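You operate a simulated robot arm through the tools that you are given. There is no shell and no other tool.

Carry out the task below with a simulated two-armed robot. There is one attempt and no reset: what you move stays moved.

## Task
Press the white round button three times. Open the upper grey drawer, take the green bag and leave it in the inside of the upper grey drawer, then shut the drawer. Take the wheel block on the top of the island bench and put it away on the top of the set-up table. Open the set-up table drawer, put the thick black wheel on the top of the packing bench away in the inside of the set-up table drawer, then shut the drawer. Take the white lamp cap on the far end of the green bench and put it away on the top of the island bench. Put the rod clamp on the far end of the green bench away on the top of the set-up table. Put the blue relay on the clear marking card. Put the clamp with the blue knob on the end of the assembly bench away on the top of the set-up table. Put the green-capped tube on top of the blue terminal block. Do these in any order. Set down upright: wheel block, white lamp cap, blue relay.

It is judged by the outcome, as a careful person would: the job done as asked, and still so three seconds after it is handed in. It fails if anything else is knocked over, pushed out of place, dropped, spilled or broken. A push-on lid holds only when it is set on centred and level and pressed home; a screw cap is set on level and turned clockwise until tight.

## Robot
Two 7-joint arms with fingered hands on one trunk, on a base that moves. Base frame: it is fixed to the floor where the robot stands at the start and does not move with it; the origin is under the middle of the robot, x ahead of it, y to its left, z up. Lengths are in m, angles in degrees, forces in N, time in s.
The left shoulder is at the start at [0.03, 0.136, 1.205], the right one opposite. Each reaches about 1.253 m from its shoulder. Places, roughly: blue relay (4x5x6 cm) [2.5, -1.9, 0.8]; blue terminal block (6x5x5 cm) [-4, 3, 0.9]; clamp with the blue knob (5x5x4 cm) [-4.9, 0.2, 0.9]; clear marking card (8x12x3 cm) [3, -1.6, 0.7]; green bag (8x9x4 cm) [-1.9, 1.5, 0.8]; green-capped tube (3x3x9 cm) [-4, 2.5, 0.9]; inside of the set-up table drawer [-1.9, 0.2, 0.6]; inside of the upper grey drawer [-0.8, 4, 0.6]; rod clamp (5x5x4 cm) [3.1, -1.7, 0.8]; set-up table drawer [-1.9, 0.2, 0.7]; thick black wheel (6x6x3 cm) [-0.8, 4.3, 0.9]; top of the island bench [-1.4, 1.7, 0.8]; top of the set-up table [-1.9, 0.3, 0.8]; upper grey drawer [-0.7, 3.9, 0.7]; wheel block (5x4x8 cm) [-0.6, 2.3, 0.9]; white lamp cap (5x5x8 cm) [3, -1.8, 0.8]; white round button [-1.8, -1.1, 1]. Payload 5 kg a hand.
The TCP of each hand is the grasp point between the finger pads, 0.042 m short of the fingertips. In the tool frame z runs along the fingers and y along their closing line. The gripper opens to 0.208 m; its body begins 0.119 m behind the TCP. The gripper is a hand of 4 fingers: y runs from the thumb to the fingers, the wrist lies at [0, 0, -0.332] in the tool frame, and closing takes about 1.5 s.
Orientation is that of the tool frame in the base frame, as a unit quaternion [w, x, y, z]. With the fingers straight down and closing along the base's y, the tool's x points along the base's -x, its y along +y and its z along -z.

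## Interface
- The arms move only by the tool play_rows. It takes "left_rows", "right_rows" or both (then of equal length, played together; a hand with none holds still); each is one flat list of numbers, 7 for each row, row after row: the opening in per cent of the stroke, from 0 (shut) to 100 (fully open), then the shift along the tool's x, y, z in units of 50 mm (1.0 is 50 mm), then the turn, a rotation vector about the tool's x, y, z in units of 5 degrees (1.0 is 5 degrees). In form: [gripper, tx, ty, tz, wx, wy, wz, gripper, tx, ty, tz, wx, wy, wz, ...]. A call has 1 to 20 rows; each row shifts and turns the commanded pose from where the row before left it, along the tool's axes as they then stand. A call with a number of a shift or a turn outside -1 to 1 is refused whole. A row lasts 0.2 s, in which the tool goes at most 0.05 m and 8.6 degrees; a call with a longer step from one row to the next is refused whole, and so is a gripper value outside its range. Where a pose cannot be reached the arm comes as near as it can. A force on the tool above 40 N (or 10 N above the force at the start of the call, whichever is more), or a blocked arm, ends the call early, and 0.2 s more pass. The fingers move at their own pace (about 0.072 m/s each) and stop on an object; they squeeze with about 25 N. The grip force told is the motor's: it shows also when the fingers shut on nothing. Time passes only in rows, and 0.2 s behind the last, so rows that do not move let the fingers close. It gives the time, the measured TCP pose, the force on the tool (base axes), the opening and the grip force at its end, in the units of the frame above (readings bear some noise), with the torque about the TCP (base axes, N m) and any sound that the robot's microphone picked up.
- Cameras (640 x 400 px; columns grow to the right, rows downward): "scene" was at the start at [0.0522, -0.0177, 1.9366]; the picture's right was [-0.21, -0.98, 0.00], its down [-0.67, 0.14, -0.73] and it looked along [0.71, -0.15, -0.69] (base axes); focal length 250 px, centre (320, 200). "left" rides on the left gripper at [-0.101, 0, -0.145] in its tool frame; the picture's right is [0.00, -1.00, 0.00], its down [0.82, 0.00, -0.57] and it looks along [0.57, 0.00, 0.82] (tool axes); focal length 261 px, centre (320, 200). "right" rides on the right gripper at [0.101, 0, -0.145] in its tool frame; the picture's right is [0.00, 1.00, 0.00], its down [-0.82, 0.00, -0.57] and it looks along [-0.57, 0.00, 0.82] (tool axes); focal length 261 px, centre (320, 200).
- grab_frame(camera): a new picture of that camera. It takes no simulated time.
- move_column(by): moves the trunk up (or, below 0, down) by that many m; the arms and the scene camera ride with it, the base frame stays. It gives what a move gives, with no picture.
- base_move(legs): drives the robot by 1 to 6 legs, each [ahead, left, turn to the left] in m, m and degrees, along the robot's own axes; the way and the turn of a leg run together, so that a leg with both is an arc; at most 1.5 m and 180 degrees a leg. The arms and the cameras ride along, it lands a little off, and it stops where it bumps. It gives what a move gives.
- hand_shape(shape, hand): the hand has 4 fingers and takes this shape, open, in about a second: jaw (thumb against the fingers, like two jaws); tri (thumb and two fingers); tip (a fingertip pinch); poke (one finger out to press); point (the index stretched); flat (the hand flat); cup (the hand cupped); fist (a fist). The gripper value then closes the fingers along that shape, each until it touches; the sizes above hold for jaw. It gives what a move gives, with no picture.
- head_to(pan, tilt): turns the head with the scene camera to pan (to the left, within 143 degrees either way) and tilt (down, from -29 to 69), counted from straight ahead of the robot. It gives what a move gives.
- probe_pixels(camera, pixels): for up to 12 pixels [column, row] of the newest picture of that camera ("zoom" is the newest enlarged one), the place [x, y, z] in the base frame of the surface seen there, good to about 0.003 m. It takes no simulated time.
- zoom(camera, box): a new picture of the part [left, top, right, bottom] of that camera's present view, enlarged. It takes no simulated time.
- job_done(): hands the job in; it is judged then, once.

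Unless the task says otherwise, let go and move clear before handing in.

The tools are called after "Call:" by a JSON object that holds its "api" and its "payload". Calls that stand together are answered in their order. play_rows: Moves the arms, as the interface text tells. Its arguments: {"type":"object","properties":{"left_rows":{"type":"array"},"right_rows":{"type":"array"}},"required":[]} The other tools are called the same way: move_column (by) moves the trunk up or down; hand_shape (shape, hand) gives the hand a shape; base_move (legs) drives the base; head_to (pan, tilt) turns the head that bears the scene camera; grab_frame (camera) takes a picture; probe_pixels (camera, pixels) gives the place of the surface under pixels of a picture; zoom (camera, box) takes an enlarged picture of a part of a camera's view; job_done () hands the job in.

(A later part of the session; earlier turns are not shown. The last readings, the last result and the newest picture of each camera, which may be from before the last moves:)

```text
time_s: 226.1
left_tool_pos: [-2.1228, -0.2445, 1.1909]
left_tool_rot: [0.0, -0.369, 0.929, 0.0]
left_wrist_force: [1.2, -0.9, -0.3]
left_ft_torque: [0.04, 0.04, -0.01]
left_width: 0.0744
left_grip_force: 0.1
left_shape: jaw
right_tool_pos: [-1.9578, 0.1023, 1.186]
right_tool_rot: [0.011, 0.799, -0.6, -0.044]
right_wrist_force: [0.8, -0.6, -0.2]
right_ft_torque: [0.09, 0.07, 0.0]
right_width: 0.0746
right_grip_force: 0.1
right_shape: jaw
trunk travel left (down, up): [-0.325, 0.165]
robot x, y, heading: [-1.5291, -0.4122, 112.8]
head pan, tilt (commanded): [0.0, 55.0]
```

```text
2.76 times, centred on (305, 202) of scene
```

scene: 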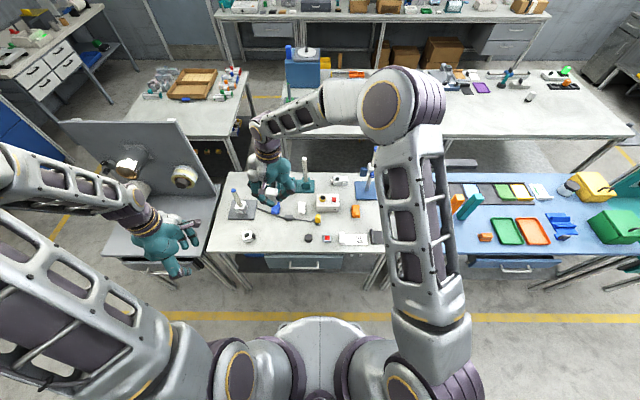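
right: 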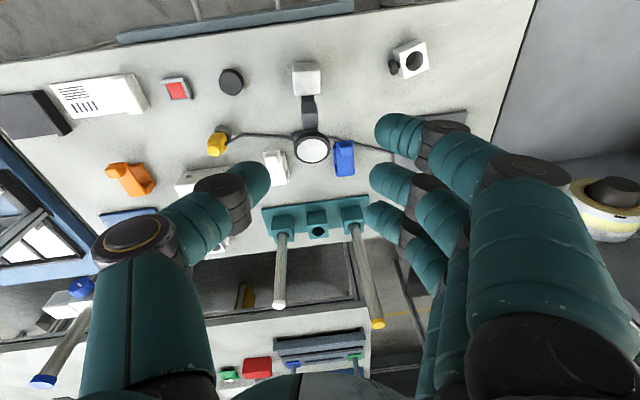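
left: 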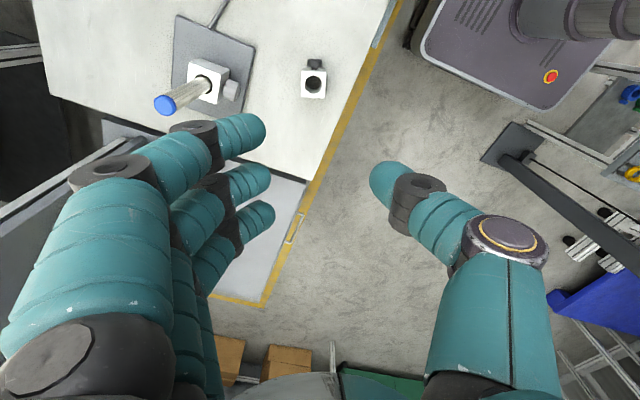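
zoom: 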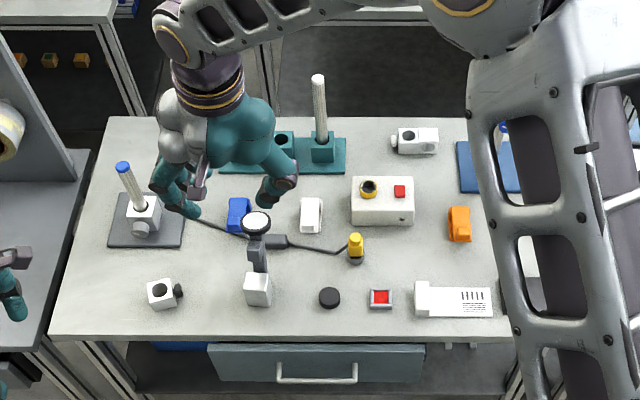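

The wheel block is upright on the table. Now I'll untilt and draw in the right hand, and look at the button post.

Call:
{"api": "play_rows", "payload": {"right_rows": [36, 0, 0, -0.3, 0.86, 0.7, 0, 36, 0.8, -0.5, 0, 0, 0, 0, 36, 0.8, -0.5, 0, 0, 0, 0, 36, 0.8, -0.5, 0, 0, 0, 0, 36, 0.8, -0.5, 0, 0, 0, 0]}}

Call:
{"api": "head_to", "payload": {"pan": 120, "tilt": 45}}

Call:
{"api": "grab_frame", "payload": {"camera": "scene"}}

```text
time_s: 227.3
left_tool_pos: [-2.1217, -0.2449, 1.1922]
left_tool_rot: [0.001, -0.37, 0.929, 0.0]
left_wrist_force: [0.7, -1.5, 0.3]
left_ft_torque: [0.12, 0.13, -0.02]
left_width: 0.0745
left_grip_force: 0.2
left_shape: jaw
right_tool_pos: [-1.8166, -0.0252, 1.1976]
right_tool_rot: [-0.001, 0.8, -0.6, 0.001]
right_wrist_force: [1.6, -0.9, 0.0]
right_ft_torque: [0.12, 0.13, -0.01]
right_width: 0.0749
right_grip_force: 0.0
right_shape: jaw
trunk travel left (down, up): [-0.325, 0.165]
robot x, y, heading: [-1.5268, -0.4146, 113.2]
head pan, tilt (commanded): [0.0, 55.0]
```

```text
time_s: 229.3
left_tool_pos: [-2.1247, -0.2429, 1.1906]
left_tool_rot: [0.001, -0.369, 0.929, 0.0]
left_wrist_force: [-1.5, -0.1, -0.2]
left_ft_torque: [0.03, -0.03, 0.0]
left_width: 0.0747
left_grip_force: 0.0
left_shape: jaw
right_tool_pos: [-1.8193, -0.0236, 1.1963]
right_tool_rot: [-0.001, 0.8, -0.601, 0.002]
right_wrist_force: [0.4, -0.3, -0.9]
right_ft_torque: [0.04, 0.0, 0.01]
right_width: 0.0748
right_grip_force: 0.1
right_shape: jaw
trunk travel left (down, up): [-0.325, 0.165]
robot x, y, heading: [-1.5257, -0.4132, 112.7]
head pan, tilt (commanded): [120.0, 45.0]
```

```text
taken
```

scene: 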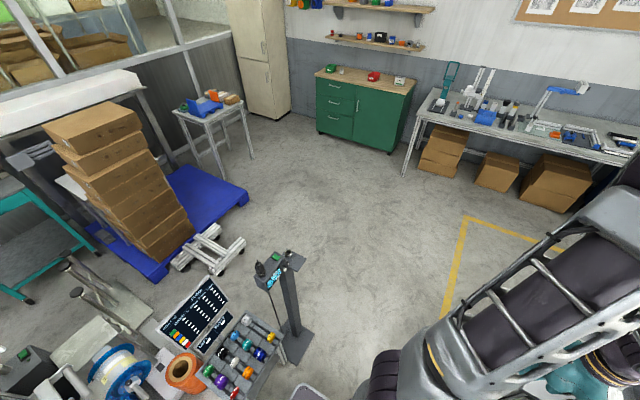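

Call:
{"api": "zoom", "payload": {"camera": "scene", "box": [235, 235, 335, 315]}}

Call:
{"api": "probe_pixels", "payload": {"camera": "zoom", "pixels": [[285, 105], [200, 150], [240, 195], [300, 130], [330, 130], [250, 250], [400, 110], [350, 220], [210, 210], [280, 200]]}}

```text
5.00 times, centred on (285, 275) of scene
```

zoom: 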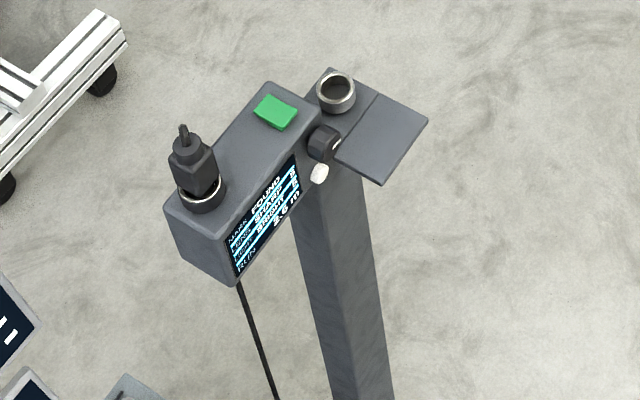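

```text
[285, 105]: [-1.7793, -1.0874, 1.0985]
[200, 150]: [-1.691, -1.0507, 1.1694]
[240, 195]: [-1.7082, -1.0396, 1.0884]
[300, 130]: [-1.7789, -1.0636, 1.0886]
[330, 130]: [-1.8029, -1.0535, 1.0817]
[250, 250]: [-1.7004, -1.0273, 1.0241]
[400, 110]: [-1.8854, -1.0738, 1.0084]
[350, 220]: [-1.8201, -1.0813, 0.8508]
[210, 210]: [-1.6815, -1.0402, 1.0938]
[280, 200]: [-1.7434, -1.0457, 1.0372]
```

The white round button is at zoom (320,172), on the box's face toward the set-up table, beneath a black knob. I'll probe around it closely.

Call:
{"api": "zoom", "payload": {"camera": "scene", "box": [268, 250, 308, 280]}}

Call:
{"api": "probe_pixels", "payload": {"camera": "zoom", "pixels": [[265, 160], [272, 158], [280, 155], [270, 180], [250, 190], [285, 110], [300, 150], [320, 180], [240, 150], [230, 200], [262, 168], [258, 175]]}}

```text
13.33 times, centred on (288, 265) of scene
```

zoom: 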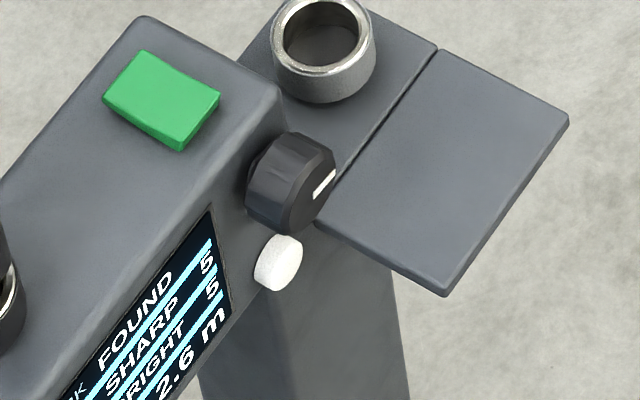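

```text
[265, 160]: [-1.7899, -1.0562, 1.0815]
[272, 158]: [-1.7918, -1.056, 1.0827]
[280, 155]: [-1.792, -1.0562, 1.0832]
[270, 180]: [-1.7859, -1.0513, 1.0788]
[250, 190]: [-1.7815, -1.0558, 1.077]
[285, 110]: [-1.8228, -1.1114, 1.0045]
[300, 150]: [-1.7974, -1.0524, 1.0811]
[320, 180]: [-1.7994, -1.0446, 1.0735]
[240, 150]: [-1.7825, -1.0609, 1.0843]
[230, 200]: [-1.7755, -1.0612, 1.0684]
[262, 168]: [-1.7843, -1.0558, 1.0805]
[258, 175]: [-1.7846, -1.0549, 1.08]
```

Call:
{"api": "probe_pixels", "payload": {"camera": "zoom", "pixels": [[285, 262], [290, 250], [278, 275], [265, 262], [295, 262], [240, 290], [235, 250], [310, 210], [215, 260], [180, 300], [120, 350]]}}

```text
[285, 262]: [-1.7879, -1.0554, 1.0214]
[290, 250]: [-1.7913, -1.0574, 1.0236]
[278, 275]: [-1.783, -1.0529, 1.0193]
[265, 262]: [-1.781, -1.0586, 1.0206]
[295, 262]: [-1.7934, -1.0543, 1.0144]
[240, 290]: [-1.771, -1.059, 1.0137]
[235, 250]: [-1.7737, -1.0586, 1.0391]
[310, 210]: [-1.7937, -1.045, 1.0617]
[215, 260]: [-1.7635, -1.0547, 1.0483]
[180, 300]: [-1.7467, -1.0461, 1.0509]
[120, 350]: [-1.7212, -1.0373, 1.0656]
```

The button's front centre is about (−1.788,−1.055,1.020), facing +v. I'll raise the trunk, turn clockwise to face it, and shift right so my right arm lines up.

Call:
{"api": "move_column", "payload": {"by": 0.1}}

Call:
{"api": "base_move", "payload": {"legs": [[0.08, 0, 0], [0, 0, -90], [0, 0, -90], [0, -0.3, 0]]}}

Call:
{"api": "head_to", "payload": {"pan": -10, "tilt": 45}}

Call:
{"api": "grab_frame", "payload": {"camera": "scene"}}

```text
time_s: 230.7
left_tool_pos: [-2.1245, -0.2425, 1.2899]
left_tool_rot: [0.001, -0.37, 0.929, -0.001]
left_wrist_force: [-0.3, -0.4, -0.1]
left_ft_torque: [0.02, -0.03, -0.02]
left_width: 0.0747
left_grip_force: 0.0
left_shape: jaw
right_tool_pos: [-1.8176, -0.0231, 1.2953]
right_tool_rot: [-0.001, 0.8, -0.601, 0.002]
right_wrist_force: [-0.5, 0.0, 0.4]
right_ft_torque: [-0.02, 0.0, 0.0]
right_width: 0.0746
right_grip_force: 0.0
right_shape: jaw
trunk travel left (down, up): [-0.425, 0.065]
robot x, y, heading: [-1.5254, -0.4118, 112.6]
head pan, tilt (commanded): [120.0, 45.0]
```

```text
time_s: 241.0
left_tool_pos: [-1.2434, -0.6323, 1.2904]
left_tool_rot: [-0.001, 0.933, 0.359, -0.001]
left_wrist_force: [0.2, 0.4, 0.0]
left_ft_torque: [0.01, -0.01, 0.01]
left_width: 0.0746
left_grip_force: 0.1
left_shape: jaw
right_tool_pos: [-1.5529, -0.8454, 1.2969]
right_tool_rot: [-0.002, 0.61, 0.792, -0.001]
right_wrist_force: [-0.3, -0.5, 0.3]
right_ft_torque: [0.02, -0.01, 0.02]
right_width: 0.0746
right_grip_force: 0.1
right_shape: jaw
trunk travel left (down, up): [-0.425, 0.065]
robot x, y, heading: [-1.8372, -0.4456, -68.4]
head pan, tilt (commanded): [120.0, 45.0]
```

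```text
time_s: 243.1
left_tool_pos: [-1.244, -0.632, 1.2903]
left_tool_rot: [-0.001, 0.933, 0.359, -0.001]
left_wrist_force: [0.1, 0.2, 0.6]
left_ft_torque: [0.0, 0.04, 0.01]
left_width: 0.0747
left_grip_force: 0.1
left_shape: jaw
right_tool_pos: [-1.5529, -0.845, 1.2962]
right_tool_rot: [-0.002, 0.609, 0.793, -0.001]
right_wrist_force: [0.6, 0.8, -0.6]
right_ft_torque: [-0.03, -0.03, -0.03]
right_width: 0.0745
right_grip_force: 0.1
right_shape: jaw
trunk travel left (down, up): [-0.425, 0.065]
robot x, y, heading: [-1.8346, -0.4487, -68.8]
head pan, tilt (commanded): [-10.0, 45.0]
```

```text
taken
```

scene: 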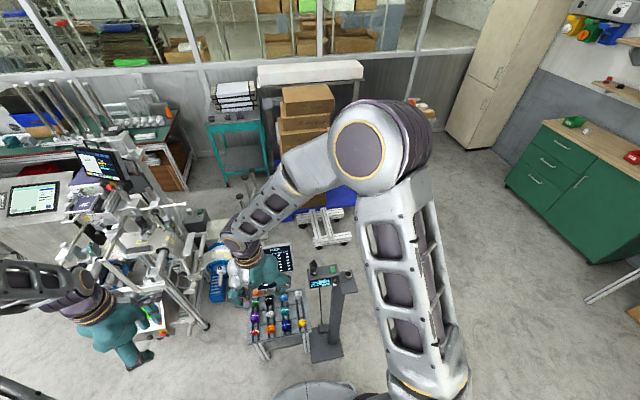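

I'm facing the post now, but too close for a horizontal hand. I'll shift left and back a bit so the right arm has room, then shape the right hand for poking.

Call:
{"api": "base_move", "payload": {"legs": [[-0.12, 0.24, 1.5]]}}

Call:
{"api": "hand_shape", "payload": {"hand": "right", "shape": "poke"}}

Call:
{"api": "grab_frame", "payload": {"camera": "right"}}

Call:
{"api": "grab_frame", "payload": {"camera": "scene"}}

```text
time_s: 245.1
left_tool_pos: [-1.0649, -0.4112, 1.292]
left_tool_rot: [-0.002, 0.929, 0.37, 0.0]
left_wrist_force: [0.2, 0.0, 0.1]
left_ft_torque: [-0.02, -0.01, 0.01]
left_width: 0.0746
left_grip_force: 0.0
left_shape: jaw
right_tool_pos: [-1.3707, -0.6331, 1.2962]
right_tool_rot: [-0.001, 0.6, 0.8, -0.001]
right_wrist_force: [-0.1, 0.2, -0.5]
right_ft_torque: [0.0, -0.02, -0.04]
right_width: 0.0745
right_grip_force: 0.1
right_shape: jaw
trunk travel left (down, up): [-0.425, 0.065]
robot x, y, heading: [-1.6595, -0.2408, -66.9]
head pan, tilt (commanded): [-10.0, 45.0]
```

```text
time_s: 245.9
left_tool_pos: [-1.0639, -0.4132, 1.2899]
left_tool_rot: [-0.001, 0.929, 0.37, -0.001]
left_wrist_force: [-0.8, -0.6, 0.6]
left_ft_torque: [0.05, -0.03, -0.01]
left_width: 0.0746
left_grip_force: 0.0
left_shape: jaw
right_tool_pos: [-1.3708, -0.6339, 1.2951]
right_tool_rot: [-0.001, 0.6, 0.8, -0.001]
right_wrist_force: [-1.1, -1.6, 0.0]
right_ft_torque: [0.01, -0.05, 0.01]
right_width: 0.0
right_grip_force: 0.0
right_shape: poke
trunk travel left (down, up): [-0.425, 0.065]
robot x, y, heading: [-1.6591, -0.2429, -67.1]
head pan, tilt (commanded): [-10.0, 45.0]
```

```text
taken
```

right: 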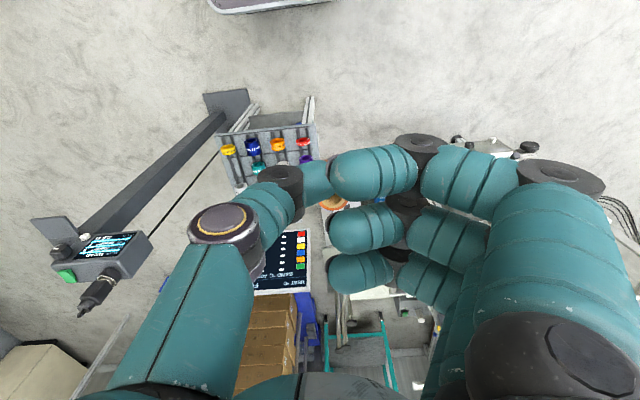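

```text
taken
```

scene: 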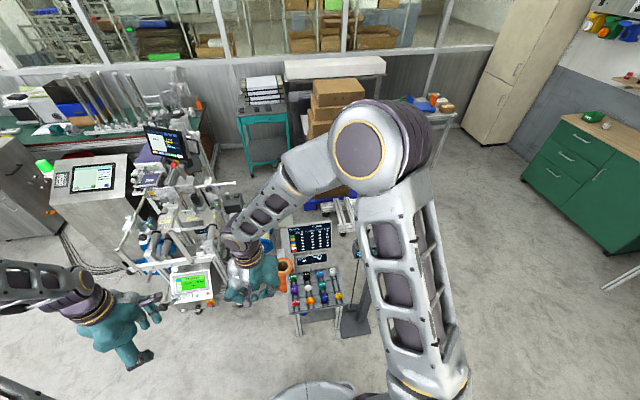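

The poke shape shows all fingers curled with the tips near (345,165–265), no clear stretched finger. I'll try "point" to compare.

Call:
{"api": "hand_shape", "payload": {"hand": "right", "shape": "point"}}

Call:
{"api": "grab_frame", "payload": {"camera": "right"}}

Call:
{"api": "zoom", "payload": {"camera": "scene", "box": [200, 220, 320, 320]}}

```text
time_s: 246.8
left_tool_pos: [-1.0641, -0.4126, 1.291]
left_tool_rot: [0.0, 0.929, 0.37, -0.001]
left_wrist_force: [-0.2, -0.2, 1.0]
left_ft_torque: [0.0, 0.01, -0.02]
left_width: 0.0746
left_grip_force: 0.1
left_shape: jaw
right_tool_pos: [-1.3687, -0.6321, 1.2962]
right_tool_rot: [-0.001, 0.6, 0.8, -0.001]
right_wrist_force: [-0.3, -0.5, -0.4]
right_ft_torque: [-0.01, 0.03, 0.01]
right_width: 0.2018
right_grip_force: 0.1
right_shape: point
trunk travel left (down, up): [-0.425, 0.065]
robot x, y, heading: [-1.6607, -0.2428, -67.3]
head pan, tilt (commanded): [-10.0, 45.0]
```

```text
taken
```

right: 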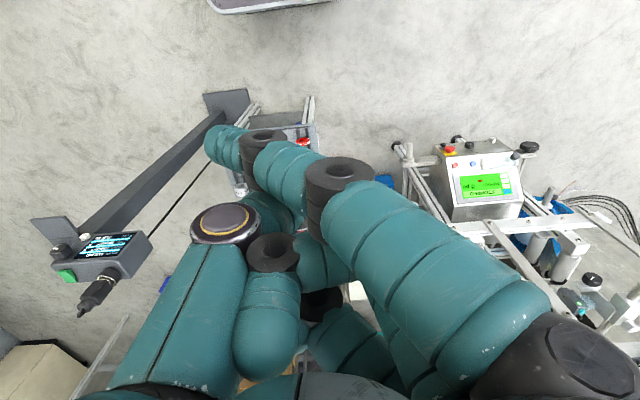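

```text
4.00 times, centred on (260, 270) of scene
```

zoom: 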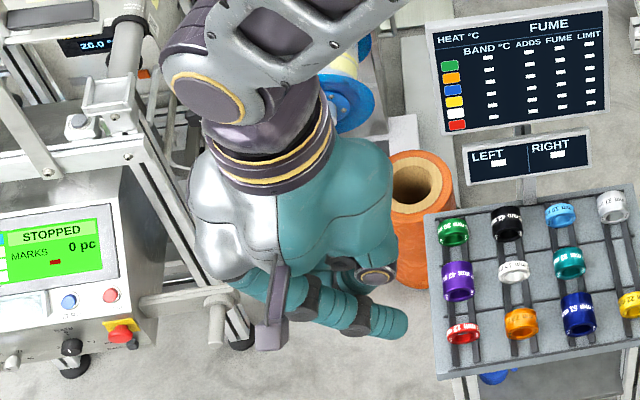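

"Point" stretches the index diagonally across toward (225,145). I'll also look at the "tip" shape, which may give a compact beak for pressing.

Call:
{"api": "hand_shape", "payload": {"hand": "right", "shape": "tip"}}

Call:
{"api": "play_rows", "payload": {"right_rows": [0, 0, 0, 0, 0, 0, 0, 0, 0, 0, 0, 0, 0, 0, 0, 0, 0, 0, 0, 0, 0, 0, 0, 0, 0, 0, 0, 0, 0, 0, 0, 0, 0, 0, 0, 0, 0, 0, 0, 0, 0, 0, 0, 0, 0, 0, 0, 0, 0]}}

Call:
{"api": "grab_frame", "payload": {"camera": "right"}}

Call:
{"api": "grab_frame", "payload": {"camera": "left"}}

```text
time_s: 247.8
left_tool_pos: [-1.0645, -0.4124, 1.2898]
left_tool_rot: [0.0, 0.929, 0.37, 0.0]
left_wrist_force: [-0.4, -1.0, -0.1]
left_ft_torque: [-0.01, -0.03, -0.02]
left_width: 0.0746
left_grip_force: 0.0
left_shape: jaw
right_tool_pos: [-1.3695, -0.632, 1.2957]
right_tool_rot: [-0.002, 0.601, 0.799, -0.002]
right_wrist_force: [-2.2, -0.7, 0.5]
right_ft_torque: [-0.01, -0.01, -0.01]
right_width: 0.2079
right_grip_force: 0.0
right_shape: tip
trunk travel left (down, up): [-0.425, 0.065]
robot x, y, heading: [-1.6575, -0.2433, -67.3]
head pan, tilt (commanded): [-10.0, 45.0]
```

```text
time_s: 249.3
left_tool_pos: [-1.0636, -0.4129, 1.2907]
left_tool_rot: [-0.001, 0.929, 0.37, 0.0]
left_wrist_force: [0.2, 0.3, -0.1]
left_ft_torque: [-0.01, -0.01, -0.02]
left_width: 0.0747
left_grip_force: 0.1
left_shape: jaw
right_tool_pos: [-1.3691, -0.6326, 1.2965]
right_tool_rot: [-0.002, 0.6, 0.8, -0.001]
right_wrist_force: [0.0, 0.1, 0.9]
right_ft_torque: [-0.02, 0.0, 0.0]
right_width: 0.0
right_grip_force: 2.5
right_shape: tip
trunk travel left (down, up): [-0.425, 0.065]
robot x, y, heading: [-1.6622, -0.2395, -67.3]
head pan, tilt (commanded): [-10.0, 45.0]
```

```text
taken
```

right: 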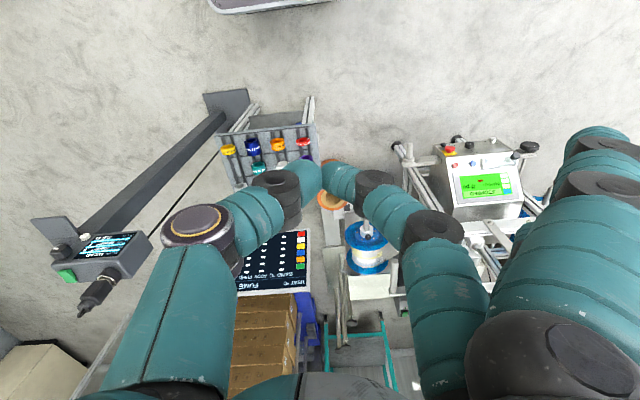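

```text
taken
```

left: 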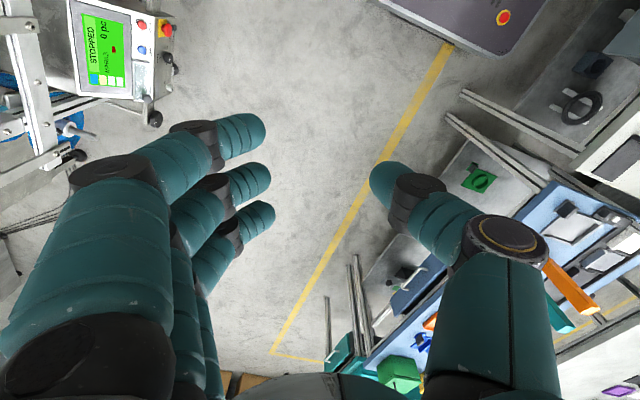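

I can calibrate the index tip in "point" by probing it in the camera picture. Switching back to "point" and measuring along the finger.

Call:
{"api": "hand_shape", "payload": {"hand": "right", "shape": "point"}}

Call:
{"api": "grab_frame", "payload": {"camera": "right"}}

Call:
{"api": "probe_pixels", "payload": {"camera": "right", "pixels": [[210, 135], [212, 145], [222, 140], [225, 155], [240, 150], [265, 145], [290, 165], [340, 185], [420, 250], [270, 345], [280, 250], [225, 220]]}}

Call:
{"api": "zoom", "payload": {"camera": "right", "box": [190, 100, 350, 300]}}

```text
time_s: 250.2
left_tool_pos: [-1.0636, -0.4124, 1.2908]
left_tool_rot: [0.0, 0.929, 0.37, 0.0]
left_wrist_force: [0.8, 0.4, 0.6]
left_ft_torque: [0.0, -0.02, -0.01]
left_width: 0.0749
left_grip_force: 0.2
left_shape: jaw
right_tool_pos: [-1.3682, -0.6328, 1.297]
right_tool_rot: [-0.002, 0.6, 0.8, -0.001]
right_wrist_force: [-0.4, -0.7, 0.6]
right_ft_torque: [0.0, -0.01, 0.0]
right_width: 0.0002
right_grip_force: 0.0
right_shape: point
trunk travel left (down, up): [-0.425, 0.065]
robot x, y, heading: [-1.659, -0.246, -67.0]
head pan, tilt (commanded): [-10.0, 45.0]
```

```text
taken
```

right: 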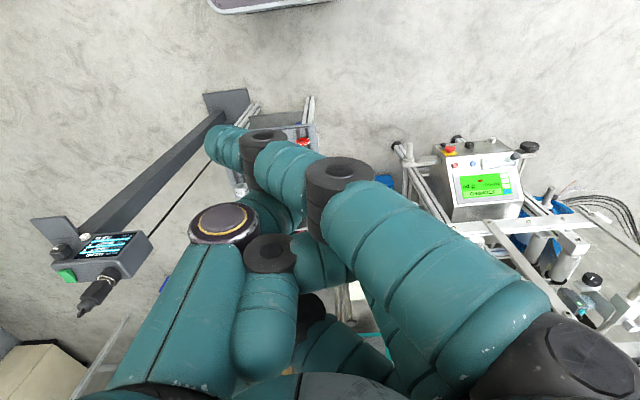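

```text
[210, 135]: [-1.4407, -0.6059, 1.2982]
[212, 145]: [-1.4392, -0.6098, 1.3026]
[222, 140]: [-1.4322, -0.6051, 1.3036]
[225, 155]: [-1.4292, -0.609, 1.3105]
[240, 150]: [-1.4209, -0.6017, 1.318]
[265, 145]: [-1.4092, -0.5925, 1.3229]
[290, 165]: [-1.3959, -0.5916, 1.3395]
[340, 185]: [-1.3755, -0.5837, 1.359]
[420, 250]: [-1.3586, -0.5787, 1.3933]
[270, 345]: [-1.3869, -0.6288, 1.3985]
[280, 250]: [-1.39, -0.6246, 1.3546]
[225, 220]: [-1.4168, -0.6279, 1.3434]
```

```text
2.00 times, centred on (270, 200) of right
```

zoom: 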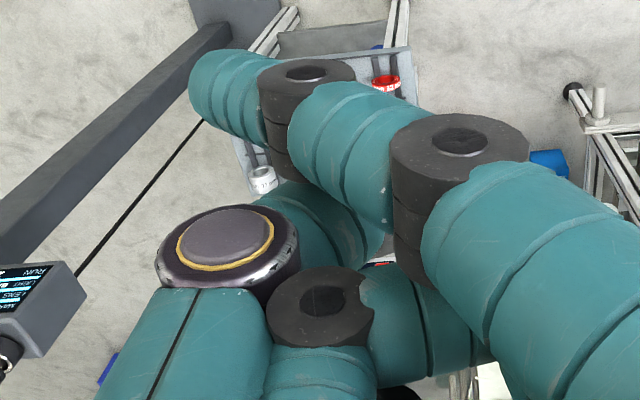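

The index tip in "point" sits at about tool (0.046,−0.07,0), with the finger axis diagonal (−y,+z). I'll yaw the right hand −90° so the index points forward, then pitch it so the finger is horizontal.

Call:
{"api": "play_rows", "payload": {"right_rows": [0, 0, 0, 0, 0, 0, -1, 0, 0, 0, 0, 0, 0, -1, 0, 0, 0, 0, 0, 0, -1, 0, 0, 0, 0, 0, 0, -1, 0, 0, 0, 0, 0, 0, -1, 0, 0, 0, 0, 0, 0, -1, 0, 0, 0, 0, 0, 0, -1, 0, 0, 0, 0, 0, 0, -1, 0, 0, 0, 0, 0, 0, -1, 0, 0, 0, 0, 0, 0, -1, 0, 0, 0, 0, 0, 0, -1, 0, 0, 0, 0, 0, 0, -1, 0, 0, 0, 0, 0, 0, -1, 0, 0, 0, 0, 0, 0, -1, 0, 0, 0, 0, 0, 0, -1, 0, 0, 0, 0, 0, 0, -1]}}

Call:
{"api": "grab_frame", "payload": {"camera": "right"}}

Call:
{"api": "grab_frame", "payload": {"camera": "scene"}}

```text
time_s: 253.7
left_tool_pos: [-1.064, -0.4117, 1.2902]
left_tool_rot: [0.0, 0.929, 0.37, -0.001]
left_wrist_force: [-0.6, -1.0, -0.4]
left_ft_torque: [0.0, 0.03, 0.0]
left_width: 0.0747
left_grip_force: 0.0
left_shape: jaw
right_tool_pos: [-1.3697, -0.6321, 1.2973]
right_tool_rot: [-0.002, -0.055, 0.998, 0.001]
right_wrist_force: [0.1, 0.5, 0.4]
right_ft_torque: [0.03, -0.03, -0.01]
right_width: 0.0
right_grip_force: 0.0
right_shape: point
trunk travel left (down, up): [-0.425, 0.065]
robot x, y, heading: [-1.6612, -0.2416, -66.9]
head pan, tilt (commanded): [-10.0, 45.0]
```

```text
taken
```

right: 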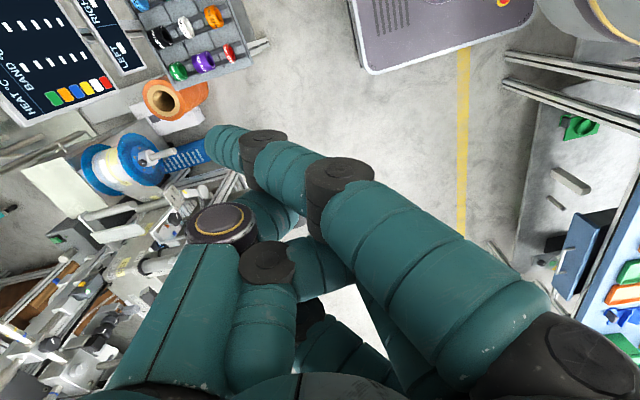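

```text
taken
```

scene: 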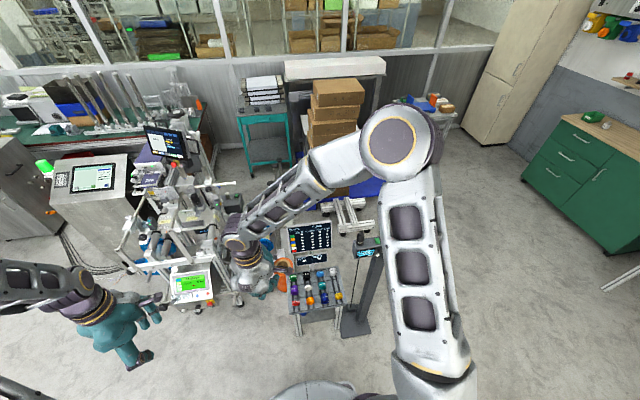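

Yaw so far is 80°. I'll carry the hand at z≈1.3 to in front of the button box, finish the yaw, then pitch 48° so the index lies horizontal.

Call:
{"api": "play_rows", "payload": {"right_rows": [0, 0.84, -0.396, 0, 0, 0, 0, 0, 0.84, -0.396, 0, 0, 0, 0, 0, 0.84, -0.396, 0, 0, 0, 0, 0, 0.84, -0.396, 0, 0, 0, 0, 0, 0.84, -0.396, 0, 0, 0, 0, 0, 0.84, -0.396, 0, 0, 0, 0, 0, 0.84, -0.396, 0, 0, 0, 0, 0, 0.84, -0.396, 0, 0, 0, 0, 0, 0.84, -0.396, 0, 0, 0, 0, 0, 0.84, -0.396, 0, 0, 0, 0, 0, 0.84, -0.396, 0, 0, 0, 0, 0, 0, 0, 0, 0, 0, -0.825, 0, 0, 0, 0, 0, 0, -0.825, 0, 0, 0, 0, 0, 0, -0.825, 0, 0, 0, 0, 0, 0, -0.825]}}

Call:
{"api": "play_rows", "payload": {"right_rows": [0, 0, 0, 0, 0.96, 0, 0, 0, 0, 0, 0, 0.96, 0, 0, 0, 0, 0, 0, 0.96, 0, 0, 0, 0, 0, 0, 0.96, 0, 0, 0, 0, 0, 0, 0.96, 0, 0, 0, 0, 0, 0, 0.96, 0, 0, 0, 0, 0, 0, 0.96, 0, 0, 0, 0, 0, 0, 0.96, 0, 0, 0, 0, 0, 0, 0.96, 0, 0, 0, 0, 0, 0, 0.96, 0, 0]}}

Call:
{"api": "grab_frame", "payload": {"camera": "right"}}

Call:
{"api": "head_to", "payload": {"pan": -25, "tilt": 45}}

Call:
{"api": "grab_frame", "payload": {"camera": "scene"}}

```text
time_s: 256.9
left_tool_pos: [-1.0638, -0.4128, 1.2909]
left_tool_rot: [-0.001, 0.929, 0.369, -0.001]
left_wrist_force: [0.0, 0.3, 0.1]
left_ft_torque: [-0.02, -0.01, -0.03]
left_width: 0.0746
left_grip_force: 0.0
left_shape: jaw
right_tool_pos: [-1.8064, -0.8992, 1.2989]
right_tool_rot: [-0.002, -0.197, 0.98, 0.001]
right_wrist_force: [0.1, 0.2, 0.0]
right_ft_torque: [0.08, 0.04, 0.02]
right_width: 0.0
right_grip_force: 0.1
right_shape: point
trunk travel left (down, up): [-0.425, 0.065]
robot x, y, heading: [-1.6607, -0.2446, -67.4]
head pan, tilt (commanded): [-10.0, 45.0]
```

```text
time_s: 259.2
left_tool_pos: [-1.067, -0.4123, 1.2927]
left_tool_rot: [0.001, 0.929, 0.369, -0.001]
left_wrist_force: [-0.7, 0.2, 0.3]
left_ft_torque: [-0.17, -0.08, 0.03]
left_width: 0.0747
left_grip_force: 0.0
left_shape: jaw
right_tool_pos: [-1.7101, -0.9115, 1.3309]
right_tool_rot: [0.119, -0.256, 0.863, -0.419]
right_wrist_force: [-3.0, 0.0, 0.2]
right_ft_torque: [-0.02, -0.18, 0.21]
right_width: 0.0001
right_grip_force: 0.1
right_shape: point
right hand out of reach, approached as far as the arm can: row 6, 10
trunk travel left (down, up): [-0.425, 0.065]
robot x, y, heading: [-1.658, -0.243, -67.3]
head pan, tilt (commanded): [-10.0, 45.0]
stopped in row 10 (right hand): the arm was blocked; the commanded pose is now the measured one
```

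```text
taken
```

right: 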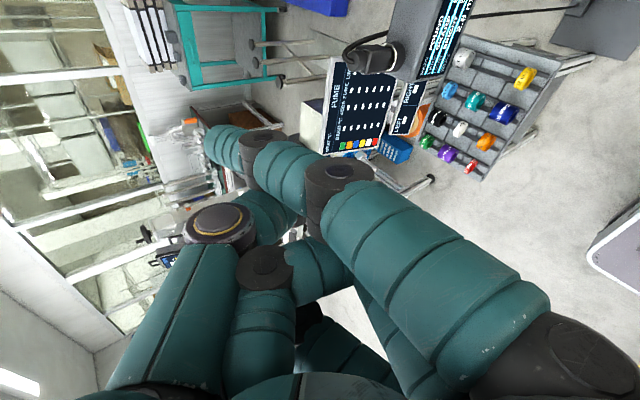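

```text
time_s: 260.0
left_tool_pos: [-1.0632, -0.4135, 1.29]
left_tool_rot: [0.0, 0.929, 0.369, -0.001]
left_wrist_force: [0.2, -0.3, 0.3]
left_ft_torque: [-0.01, 0.07, -0.01]
left_width: 0.0745
left_grip_force: 0.1
left_shape: jaw
right_tool_pos: [-1.705, -0.9137, 1.3291]
right_tool_rot: [0.119, -0.255, 0.864, -0.418]
right_wrist_force: [1.5, -0.3, -0.5]
right_ft_torque: [0.0, 0.05, -0.05]
right_width: 0.0
right_grip_force: 0.0
right_shape: point
trunk travel left (down, up): [-0.425, 0.065]
robot x, y, heading: [-1.6585, -0.2461, -67.3]
head pan, tilt (commanded): [-25.0, 45.0]
```

```text
taken
```

scene: 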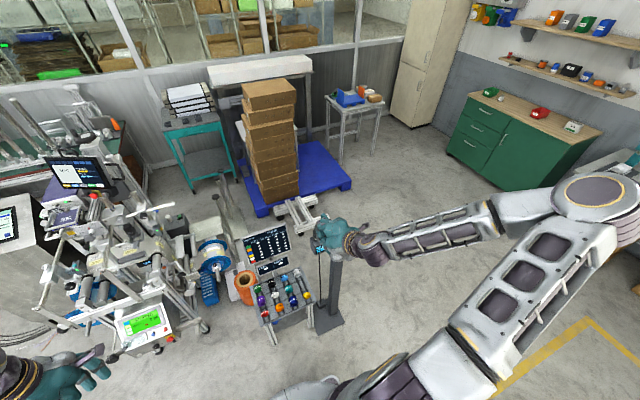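

The wrist ended pitched ~52° with the index horizontal toward (0.54,−0.84), about 10° off the button's normal, which is acceptable. I'll probe the index tip for its true position.

Call:
{"api": "probe_pixels", "payload": {"camera": "right", "pixels": [[207, 140], [212, 130], [212, 150], [225, 130], [225, 155], [265, 145], [330, 185]]}}

Call:
{"api": "zoom", "payload": {"camera": "scene", "box": [270, 190, 410, 300]}}

Call:
{"api": "probe_pixels", "payload": {"camera": "zoom", "pixels": [[205, 100], [250, 105], [235, 160], [225, 145], [230, 175], [200, 175]]}}

```text
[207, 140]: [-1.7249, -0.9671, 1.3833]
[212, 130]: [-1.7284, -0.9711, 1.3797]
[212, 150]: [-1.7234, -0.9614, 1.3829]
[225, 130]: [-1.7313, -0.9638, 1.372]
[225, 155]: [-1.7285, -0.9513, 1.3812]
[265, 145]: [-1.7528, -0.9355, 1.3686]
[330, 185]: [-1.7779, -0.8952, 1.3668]
```

```text
3.64 times, centred on (340, 245) of scene
```

zoom: 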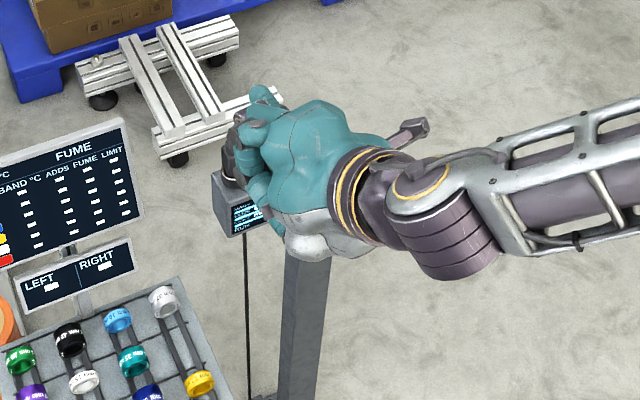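

```text
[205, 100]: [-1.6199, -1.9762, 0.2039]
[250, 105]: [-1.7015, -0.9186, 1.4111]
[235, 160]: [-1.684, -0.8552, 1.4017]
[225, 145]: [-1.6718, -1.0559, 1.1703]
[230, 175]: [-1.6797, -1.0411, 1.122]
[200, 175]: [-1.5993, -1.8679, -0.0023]
```

Index tip is at about (−1.716,−0.977,1.38). I'll shift the hand clear to the −u side and out, so I can see the button area again before lowering.

Call:
{"api": "play_rows", "payload": {"right_rows": [0, 0.51, 0.344, -0.427, 0, 0, 0, 0, 0.51, 0.344, -0.427, 0, 0, 0, 0, 0.51, 0.344, -0.427, 0, 0, 0, 0, 0.51, 0.344, -0.427, 0, 0, 0]}}

Call:
{"api": "zoom", "payload": {"camera": "scene", "box": [290, 210, 370, 270]}}

Call:
{"api": "grab_frame", "payload": {"camera": "right"}}

```text
time_s: 261.0
left_tool_pos: [-1.0656, -0.4113, 1.2918]
left_tool_rot: [0.0, 0.929, 0.37, 0.0]
left_wrist_force: [0.1, 0.7, -0.5]
left_ft_torque: [-0.11, -0.11, 0.01]
left_width: 0.0746
left_grip_force: 0.1
left_shape: jaw
right_tool_pos: [-1.854, -0.8793, 1.3297]
right_tool_rot: [0.12, -0.256, 0.863, -0.42]
right_wrist_force: [-0.2, -0.1, 0.1]
right_ft_torque: [-0.06, -0.01, -0.03]
right_width: 0.0
right_grip_force: 0.1
right_shape: point
right hand out of reach, approached as far as the arm can: row 1
trunk travel left (down, up): [-0.425, 0.065]
robot x, y, heading: [-1.6583, -0.2455, -67.4]
head pan, tilt (commanded): [-25.0, 45.0]
```

```text
6.67 times, centred on (330, 240) of scene
```

zoom: 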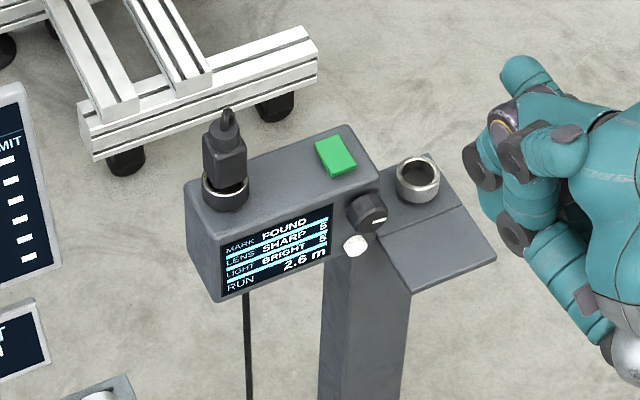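

```text
taken
```

right: 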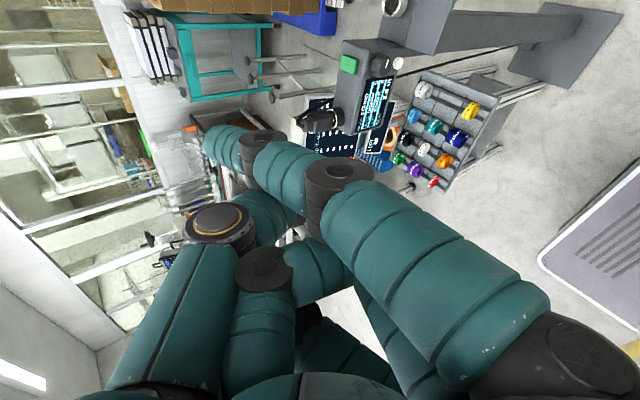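

Clear view of the white button at zoom (355,246). Probing button, knob and the little shelf.

Call:
{"api": "probe_pixels", "payload": {"camera": "zoom", "pixels": [[355, 245], [351, 242], [359, 249], [355, 237], [372, 215], [360, 225], [382, 237], [418, 288], [490, 257], [440, 208], [335, 275], [330, 230]]}}

```text
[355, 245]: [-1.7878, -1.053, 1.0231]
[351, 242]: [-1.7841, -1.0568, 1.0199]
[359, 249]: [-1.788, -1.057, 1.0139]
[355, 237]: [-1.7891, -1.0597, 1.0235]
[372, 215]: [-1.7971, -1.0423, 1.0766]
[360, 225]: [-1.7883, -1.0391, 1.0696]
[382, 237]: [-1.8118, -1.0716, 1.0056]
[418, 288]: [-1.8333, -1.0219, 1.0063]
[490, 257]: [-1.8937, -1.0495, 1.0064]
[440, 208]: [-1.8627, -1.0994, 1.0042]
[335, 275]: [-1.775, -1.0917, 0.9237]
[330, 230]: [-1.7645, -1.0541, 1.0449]
```

Button centre is (−1.788,−1.054,1.0195); the shelf and knob are clear of the finger's path. I'll lower the hand vertically by 0.365 m in front of the box.

Call:
{"api": "play_rows", "payload": {"right_rows": [0, -0.008, 0.7166, 0.5667, 0, 0, 0, 0, -0.008, 0.7166, 0.5667, 0, 0, 0, 0, -0.008, 0.7166, 0.5667, 0, 0, 0, 0, -0.008, 0.7166, 0.5667, 0, 0, 0, 0, -0.008, 0.7166, 0.5667, 0, 0, 0, 0, -0.008, 0.7166, 0.5667, 0, 0, 0, 0, -0.008, 0.7166, 0.5667, 0, 0, 0, 0, -0.008, 0.7166, 0.5667, 0, 0, 0]}}

Call:
{"api": "grab_frame", "payload": {"camera": "right"}}

Call:
{"api": "zoom", "payload": {"camera": "scene", "box": [290, 210, 370, 270]}}

```text
time_s: 262.8
left_tool_pos: [-1.0647, -0.4141, 1.291]
left_tool_rot: [0.0, 0.929, 0.371, -0.001]
left_wrist_force: [0.4, -0.3, 0.6]
left_ft_torque: [-0.01, -0.01, 0.0]
left_width: 0.0745
left_grip_force: 0.1
left_shape: jaw
right_tool_pos: [-1.8533, -0.8784, 0.9624]
right_tool_rot: [0.118, -0.256, 0.864, -0.418]
right_wrist_force: [-0.2, 0.1, 0.1]
right_ft_torque: [0.03, 0.03, 0.04]
right_width: 0.0002
right_grip_force: 0.1
right_shape: point
trunk travel left (down, up): [-0.425, 0.065]
robot x, y, heading: [-1.6567, -0.2419, -67.4]
head pan, tilt (commanded): [-25.0, 45.0]
```

```text
taken
```

right: 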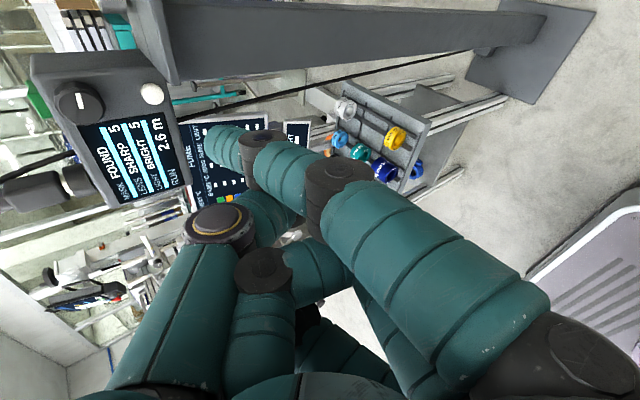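

```text
6.67 times, centred on (330, 240) of scene
```

zoom: 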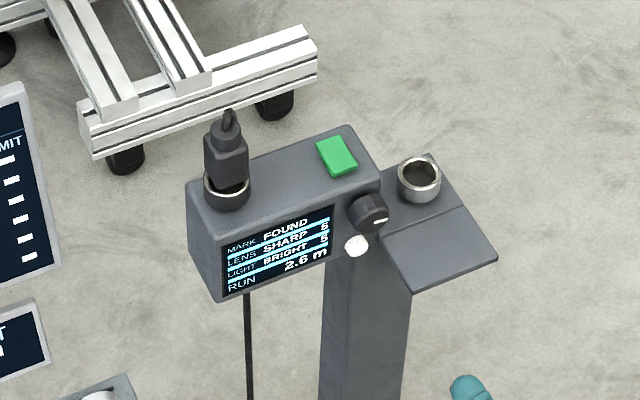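

The right camera sees both the index tip (207,140) and the white button (152,93). I'll probe both for relative alignment.

Call:
{"api": "probe_pixels", "payload": {"camera": "right", "pixels": [[152, 93], [147, 93], [157, 93], [152, 87], [207, 140], [212, 130], [212, 150], [225, 143], [265, 145], [80, 100]]}}

```text
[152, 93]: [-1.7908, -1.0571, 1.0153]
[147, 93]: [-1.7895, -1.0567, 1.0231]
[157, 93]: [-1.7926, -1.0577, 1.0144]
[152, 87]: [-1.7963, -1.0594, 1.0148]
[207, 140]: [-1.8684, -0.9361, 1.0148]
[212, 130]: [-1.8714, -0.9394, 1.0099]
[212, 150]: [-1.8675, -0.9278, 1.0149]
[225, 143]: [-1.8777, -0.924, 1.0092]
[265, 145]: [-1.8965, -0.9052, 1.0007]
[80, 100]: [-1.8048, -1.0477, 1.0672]
```

The vector tip→button (0.072,−0.115,0.005) is almost exactly along the finger. I'll advance 10 cm toward it and re-check.

Call:
{"api": "play_rows", "payload": {"right_rows": [0, 0.009, -0.431, 0.509, 0, 0, 0, 0, 0.009, -0.431, 0.509, 0, 0, 0, 0, 0.009, -0.431, 0.509, 0, 0, 0]}}

Call:
{"api": "grab_frame", "payload": {"camera": "right"}}

Call:
{"api": "zoom", "payload": {"camera": "right", "box": [120, 40, 300, 220]}}

Call:
{"api": "zoom", "payload": {"camera": "scene", "box": [290, 210, 370, 270]}}

```text
time_s: 263.6
left_tool_pos: [-1.0653, -0.4151, 1.2901]
left_tool_rot: [0.0, 0.93, 0.369, 0.001]
left_wrist_force: [0.0, -0.8, -0.5]
left_ft_torque: [0.13, 0.03, 0.01]
left_width: 0.0742
left_grip_force: 0.0
left_shape: jaw
right_tool_pos: [-1.8008, -0.9629, 0.9625]
right_tool_rot: [0.117, -0.255, 0.864, -0.418]
right_wrist_force: [-1.1, -0.9, -0.3]
right_ft_torque: [-0.04, -0.06, 0.06]
right_width: 0.0002
right_grip_force: 0.2
right_shape: point
trunk travel left (down, up): [-0.425, 0.065]
robot x, y, heading: [-1.6577, -0.2433, -67.3]
head pan, tilt (commanded): [-25.0, 45.0]
```

```text
taken
```

right: 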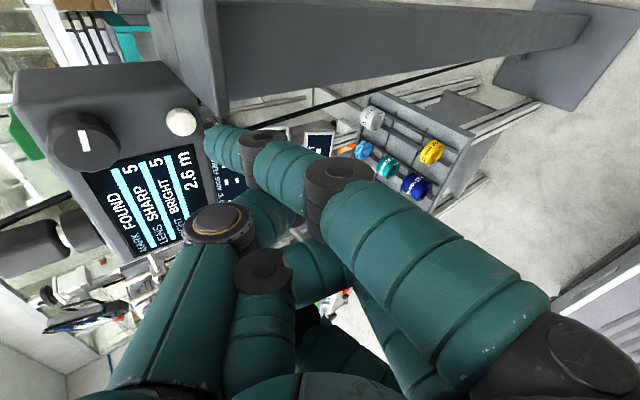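

```text
2.22 times, centred on (210, 130) of right
```

zoom: 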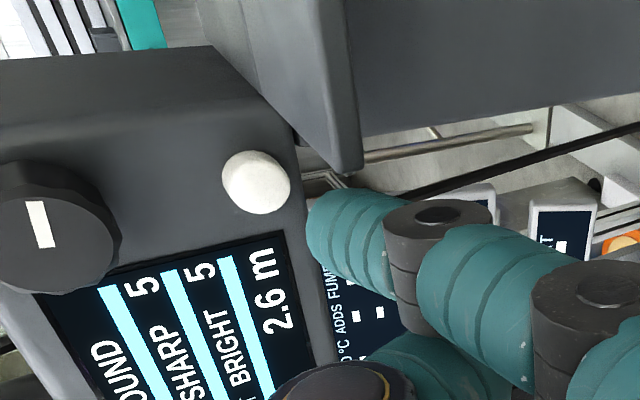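

```text
6.67 times, centred on (330, 240) of scene
```

zoom: 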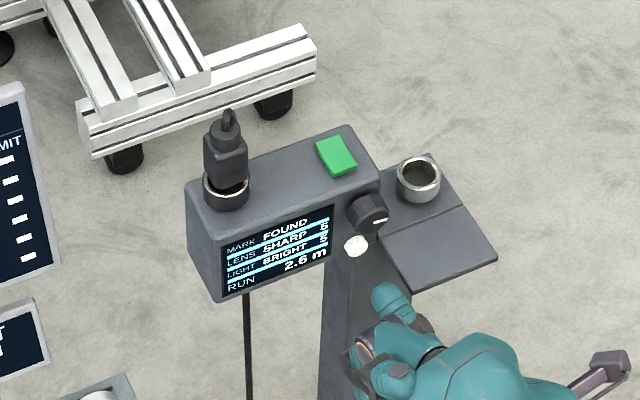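

Call:
{"api": "probe_pixels", "payload": {"camera": "right", "pixels": [[181, 122], [176, 122], [187, 122], [181, 128], [181, 116], [207, 140], [209, 132], [209, 148], [222, 143], [240, 145]]}}

Call:
{"api": "probe_pixels", "payload": {"camera": "zoom", "pixels": [[378, 290], [375, 297], [395, 290], [400, 300], [385, 305], [355, 246]]}}

```text
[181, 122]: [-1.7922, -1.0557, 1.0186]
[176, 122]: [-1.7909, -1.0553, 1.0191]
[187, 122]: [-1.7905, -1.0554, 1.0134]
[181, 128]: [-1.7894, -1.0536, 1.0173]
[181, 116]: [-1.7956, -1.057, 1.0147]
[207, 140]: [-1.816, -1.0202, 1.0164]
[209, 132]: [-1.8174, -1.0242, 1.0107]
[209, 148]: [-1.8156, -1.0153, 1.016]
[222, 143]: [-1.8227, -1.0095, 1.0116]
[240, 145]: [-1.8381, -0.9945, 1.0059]
```

```text
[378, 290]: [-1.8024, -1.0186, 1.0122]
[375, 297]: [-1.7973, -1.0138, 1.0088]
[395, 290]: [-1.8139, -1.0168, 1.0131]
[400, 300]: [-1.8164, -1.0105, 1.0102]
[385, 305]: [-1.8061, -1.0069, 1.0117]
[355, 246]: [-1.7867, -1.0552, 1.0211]
```

The finger tip is ~1.3 cm lower than the button centre. I'll raise by 1.3 cm and advance 2.5 cm.

Call:
{"api": "play_rows", "payload": {"right_rows": [0, 0, -0.204, -0.161, 0, 0, 0, 0, 0.004, -0.17, 0.19, 0, 0, 0, 0, 0.004, -0.17, 0.19, 0, 0, 0]}}

Call:
{"api": "zoom", "payload": {"camera": "right", "box": [120, 40, 300, 220]}}

Call:
{"api": "zoom", "payload": {"camera": "scene", "box": [310, 220, 360, 260]}}

```text
time_s: 264.4
left_tool_pos: [-1.0659, -0.4149, 1.2909]
left_tool_rot: [0.0, 0.929, 0.369, 0.0]
left_wrist_force: [-0.5, -0.7, -0.2]
left_ft_torque: [0.05, -0.01, 0.0]
left_width: 0.0746
left_grip_force: 0.2
left_shape: jaw
right_tool_pos: [-1.7885, -0.9853, 0.9804]
right_tool_rot: [0.118, -0.254, 0.864, -0.418]
right_wrist_force: [0.4, -0.5, -0.8]
right_ft_torque: [-0.04, -0.03, 0.01]
right_width: 0.0
right_grip_force: 0.0
right_shape: point
trunk travel left (down, up): [-0.425, 0.065]
robot x, y, heading: [-1.6662, -0.2435, -67.3]
head pan, tilt (commanded): [-25.0, 45.0]
```

```text
2.22 times, centred on (210, 130) of right
```

zoom: 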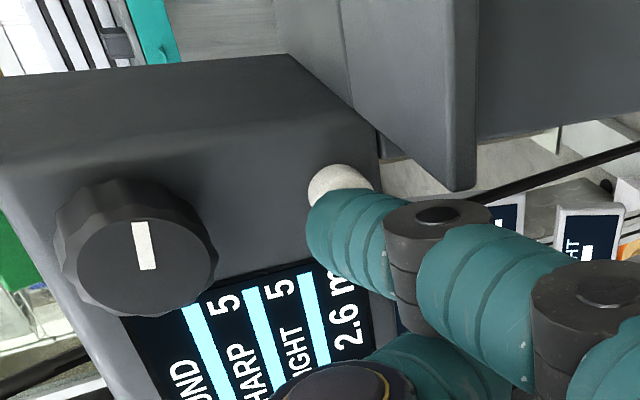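

```text
10.00 times, centred on (335, 240) of scene
```

zoom: 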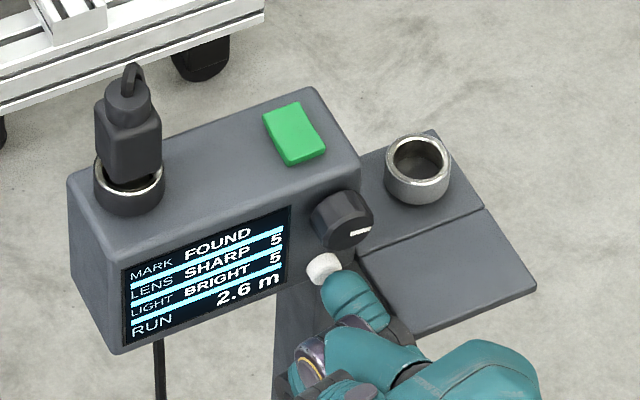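

Finger tip is lined up with the button from both views. I'll advance in 4 mm steps and watch the force.

Call:
{"api": "play_rows", "payload": {"right_rows": [0, 0.0013, -0.055, 0.0612, 0, 0, 0, 0, 0.0013, -0.055, 0.0612, 0, 0, 0]}}

Call:
{"api": "zoom", "payload": {"camera": "scene", "box": [310, 220, 360, 260]}}

```text
time_s: 265.0
left_tool_pos: [-1.0643, -0.4146, 1.2918]
left_tool_rot: [0.0, 0.929, 0.369, 0.0]
left_wrist_force: [0.5, 0.1, 0.2]
left_ft_torque: [0.02, -0.03, -0.02]
left_width: 0.0746
left_grip_force: 0.0
left_shape: jaw
right_tool_pos: [-1.7854, -0.9909, 0.9812]
right_tool_rot: [0.118, -0.254, 0.864, -0.419]
right_wrist_force: [-3.3, 3.9, -0.7]
right_ft_torque: [-0.11, -0.18, -0.28]
right_width: 0.2018
right_grip_force: 0.0
right_shape: point
trunk travel left (down, up): [-0.425, 0.065]
robot x, y, heading: [-1.6597, -0.2431, -67.2]
head pan, tilt (commanded): [-25.0, 45.0]
heard: click
```

```text
10.00 times, centred on (335, 240) of scene
```

zoom: 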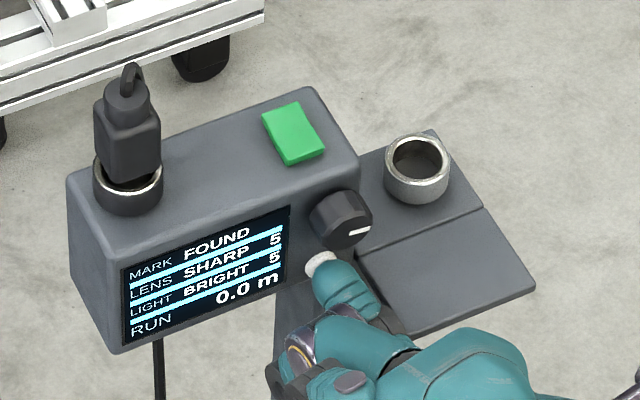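

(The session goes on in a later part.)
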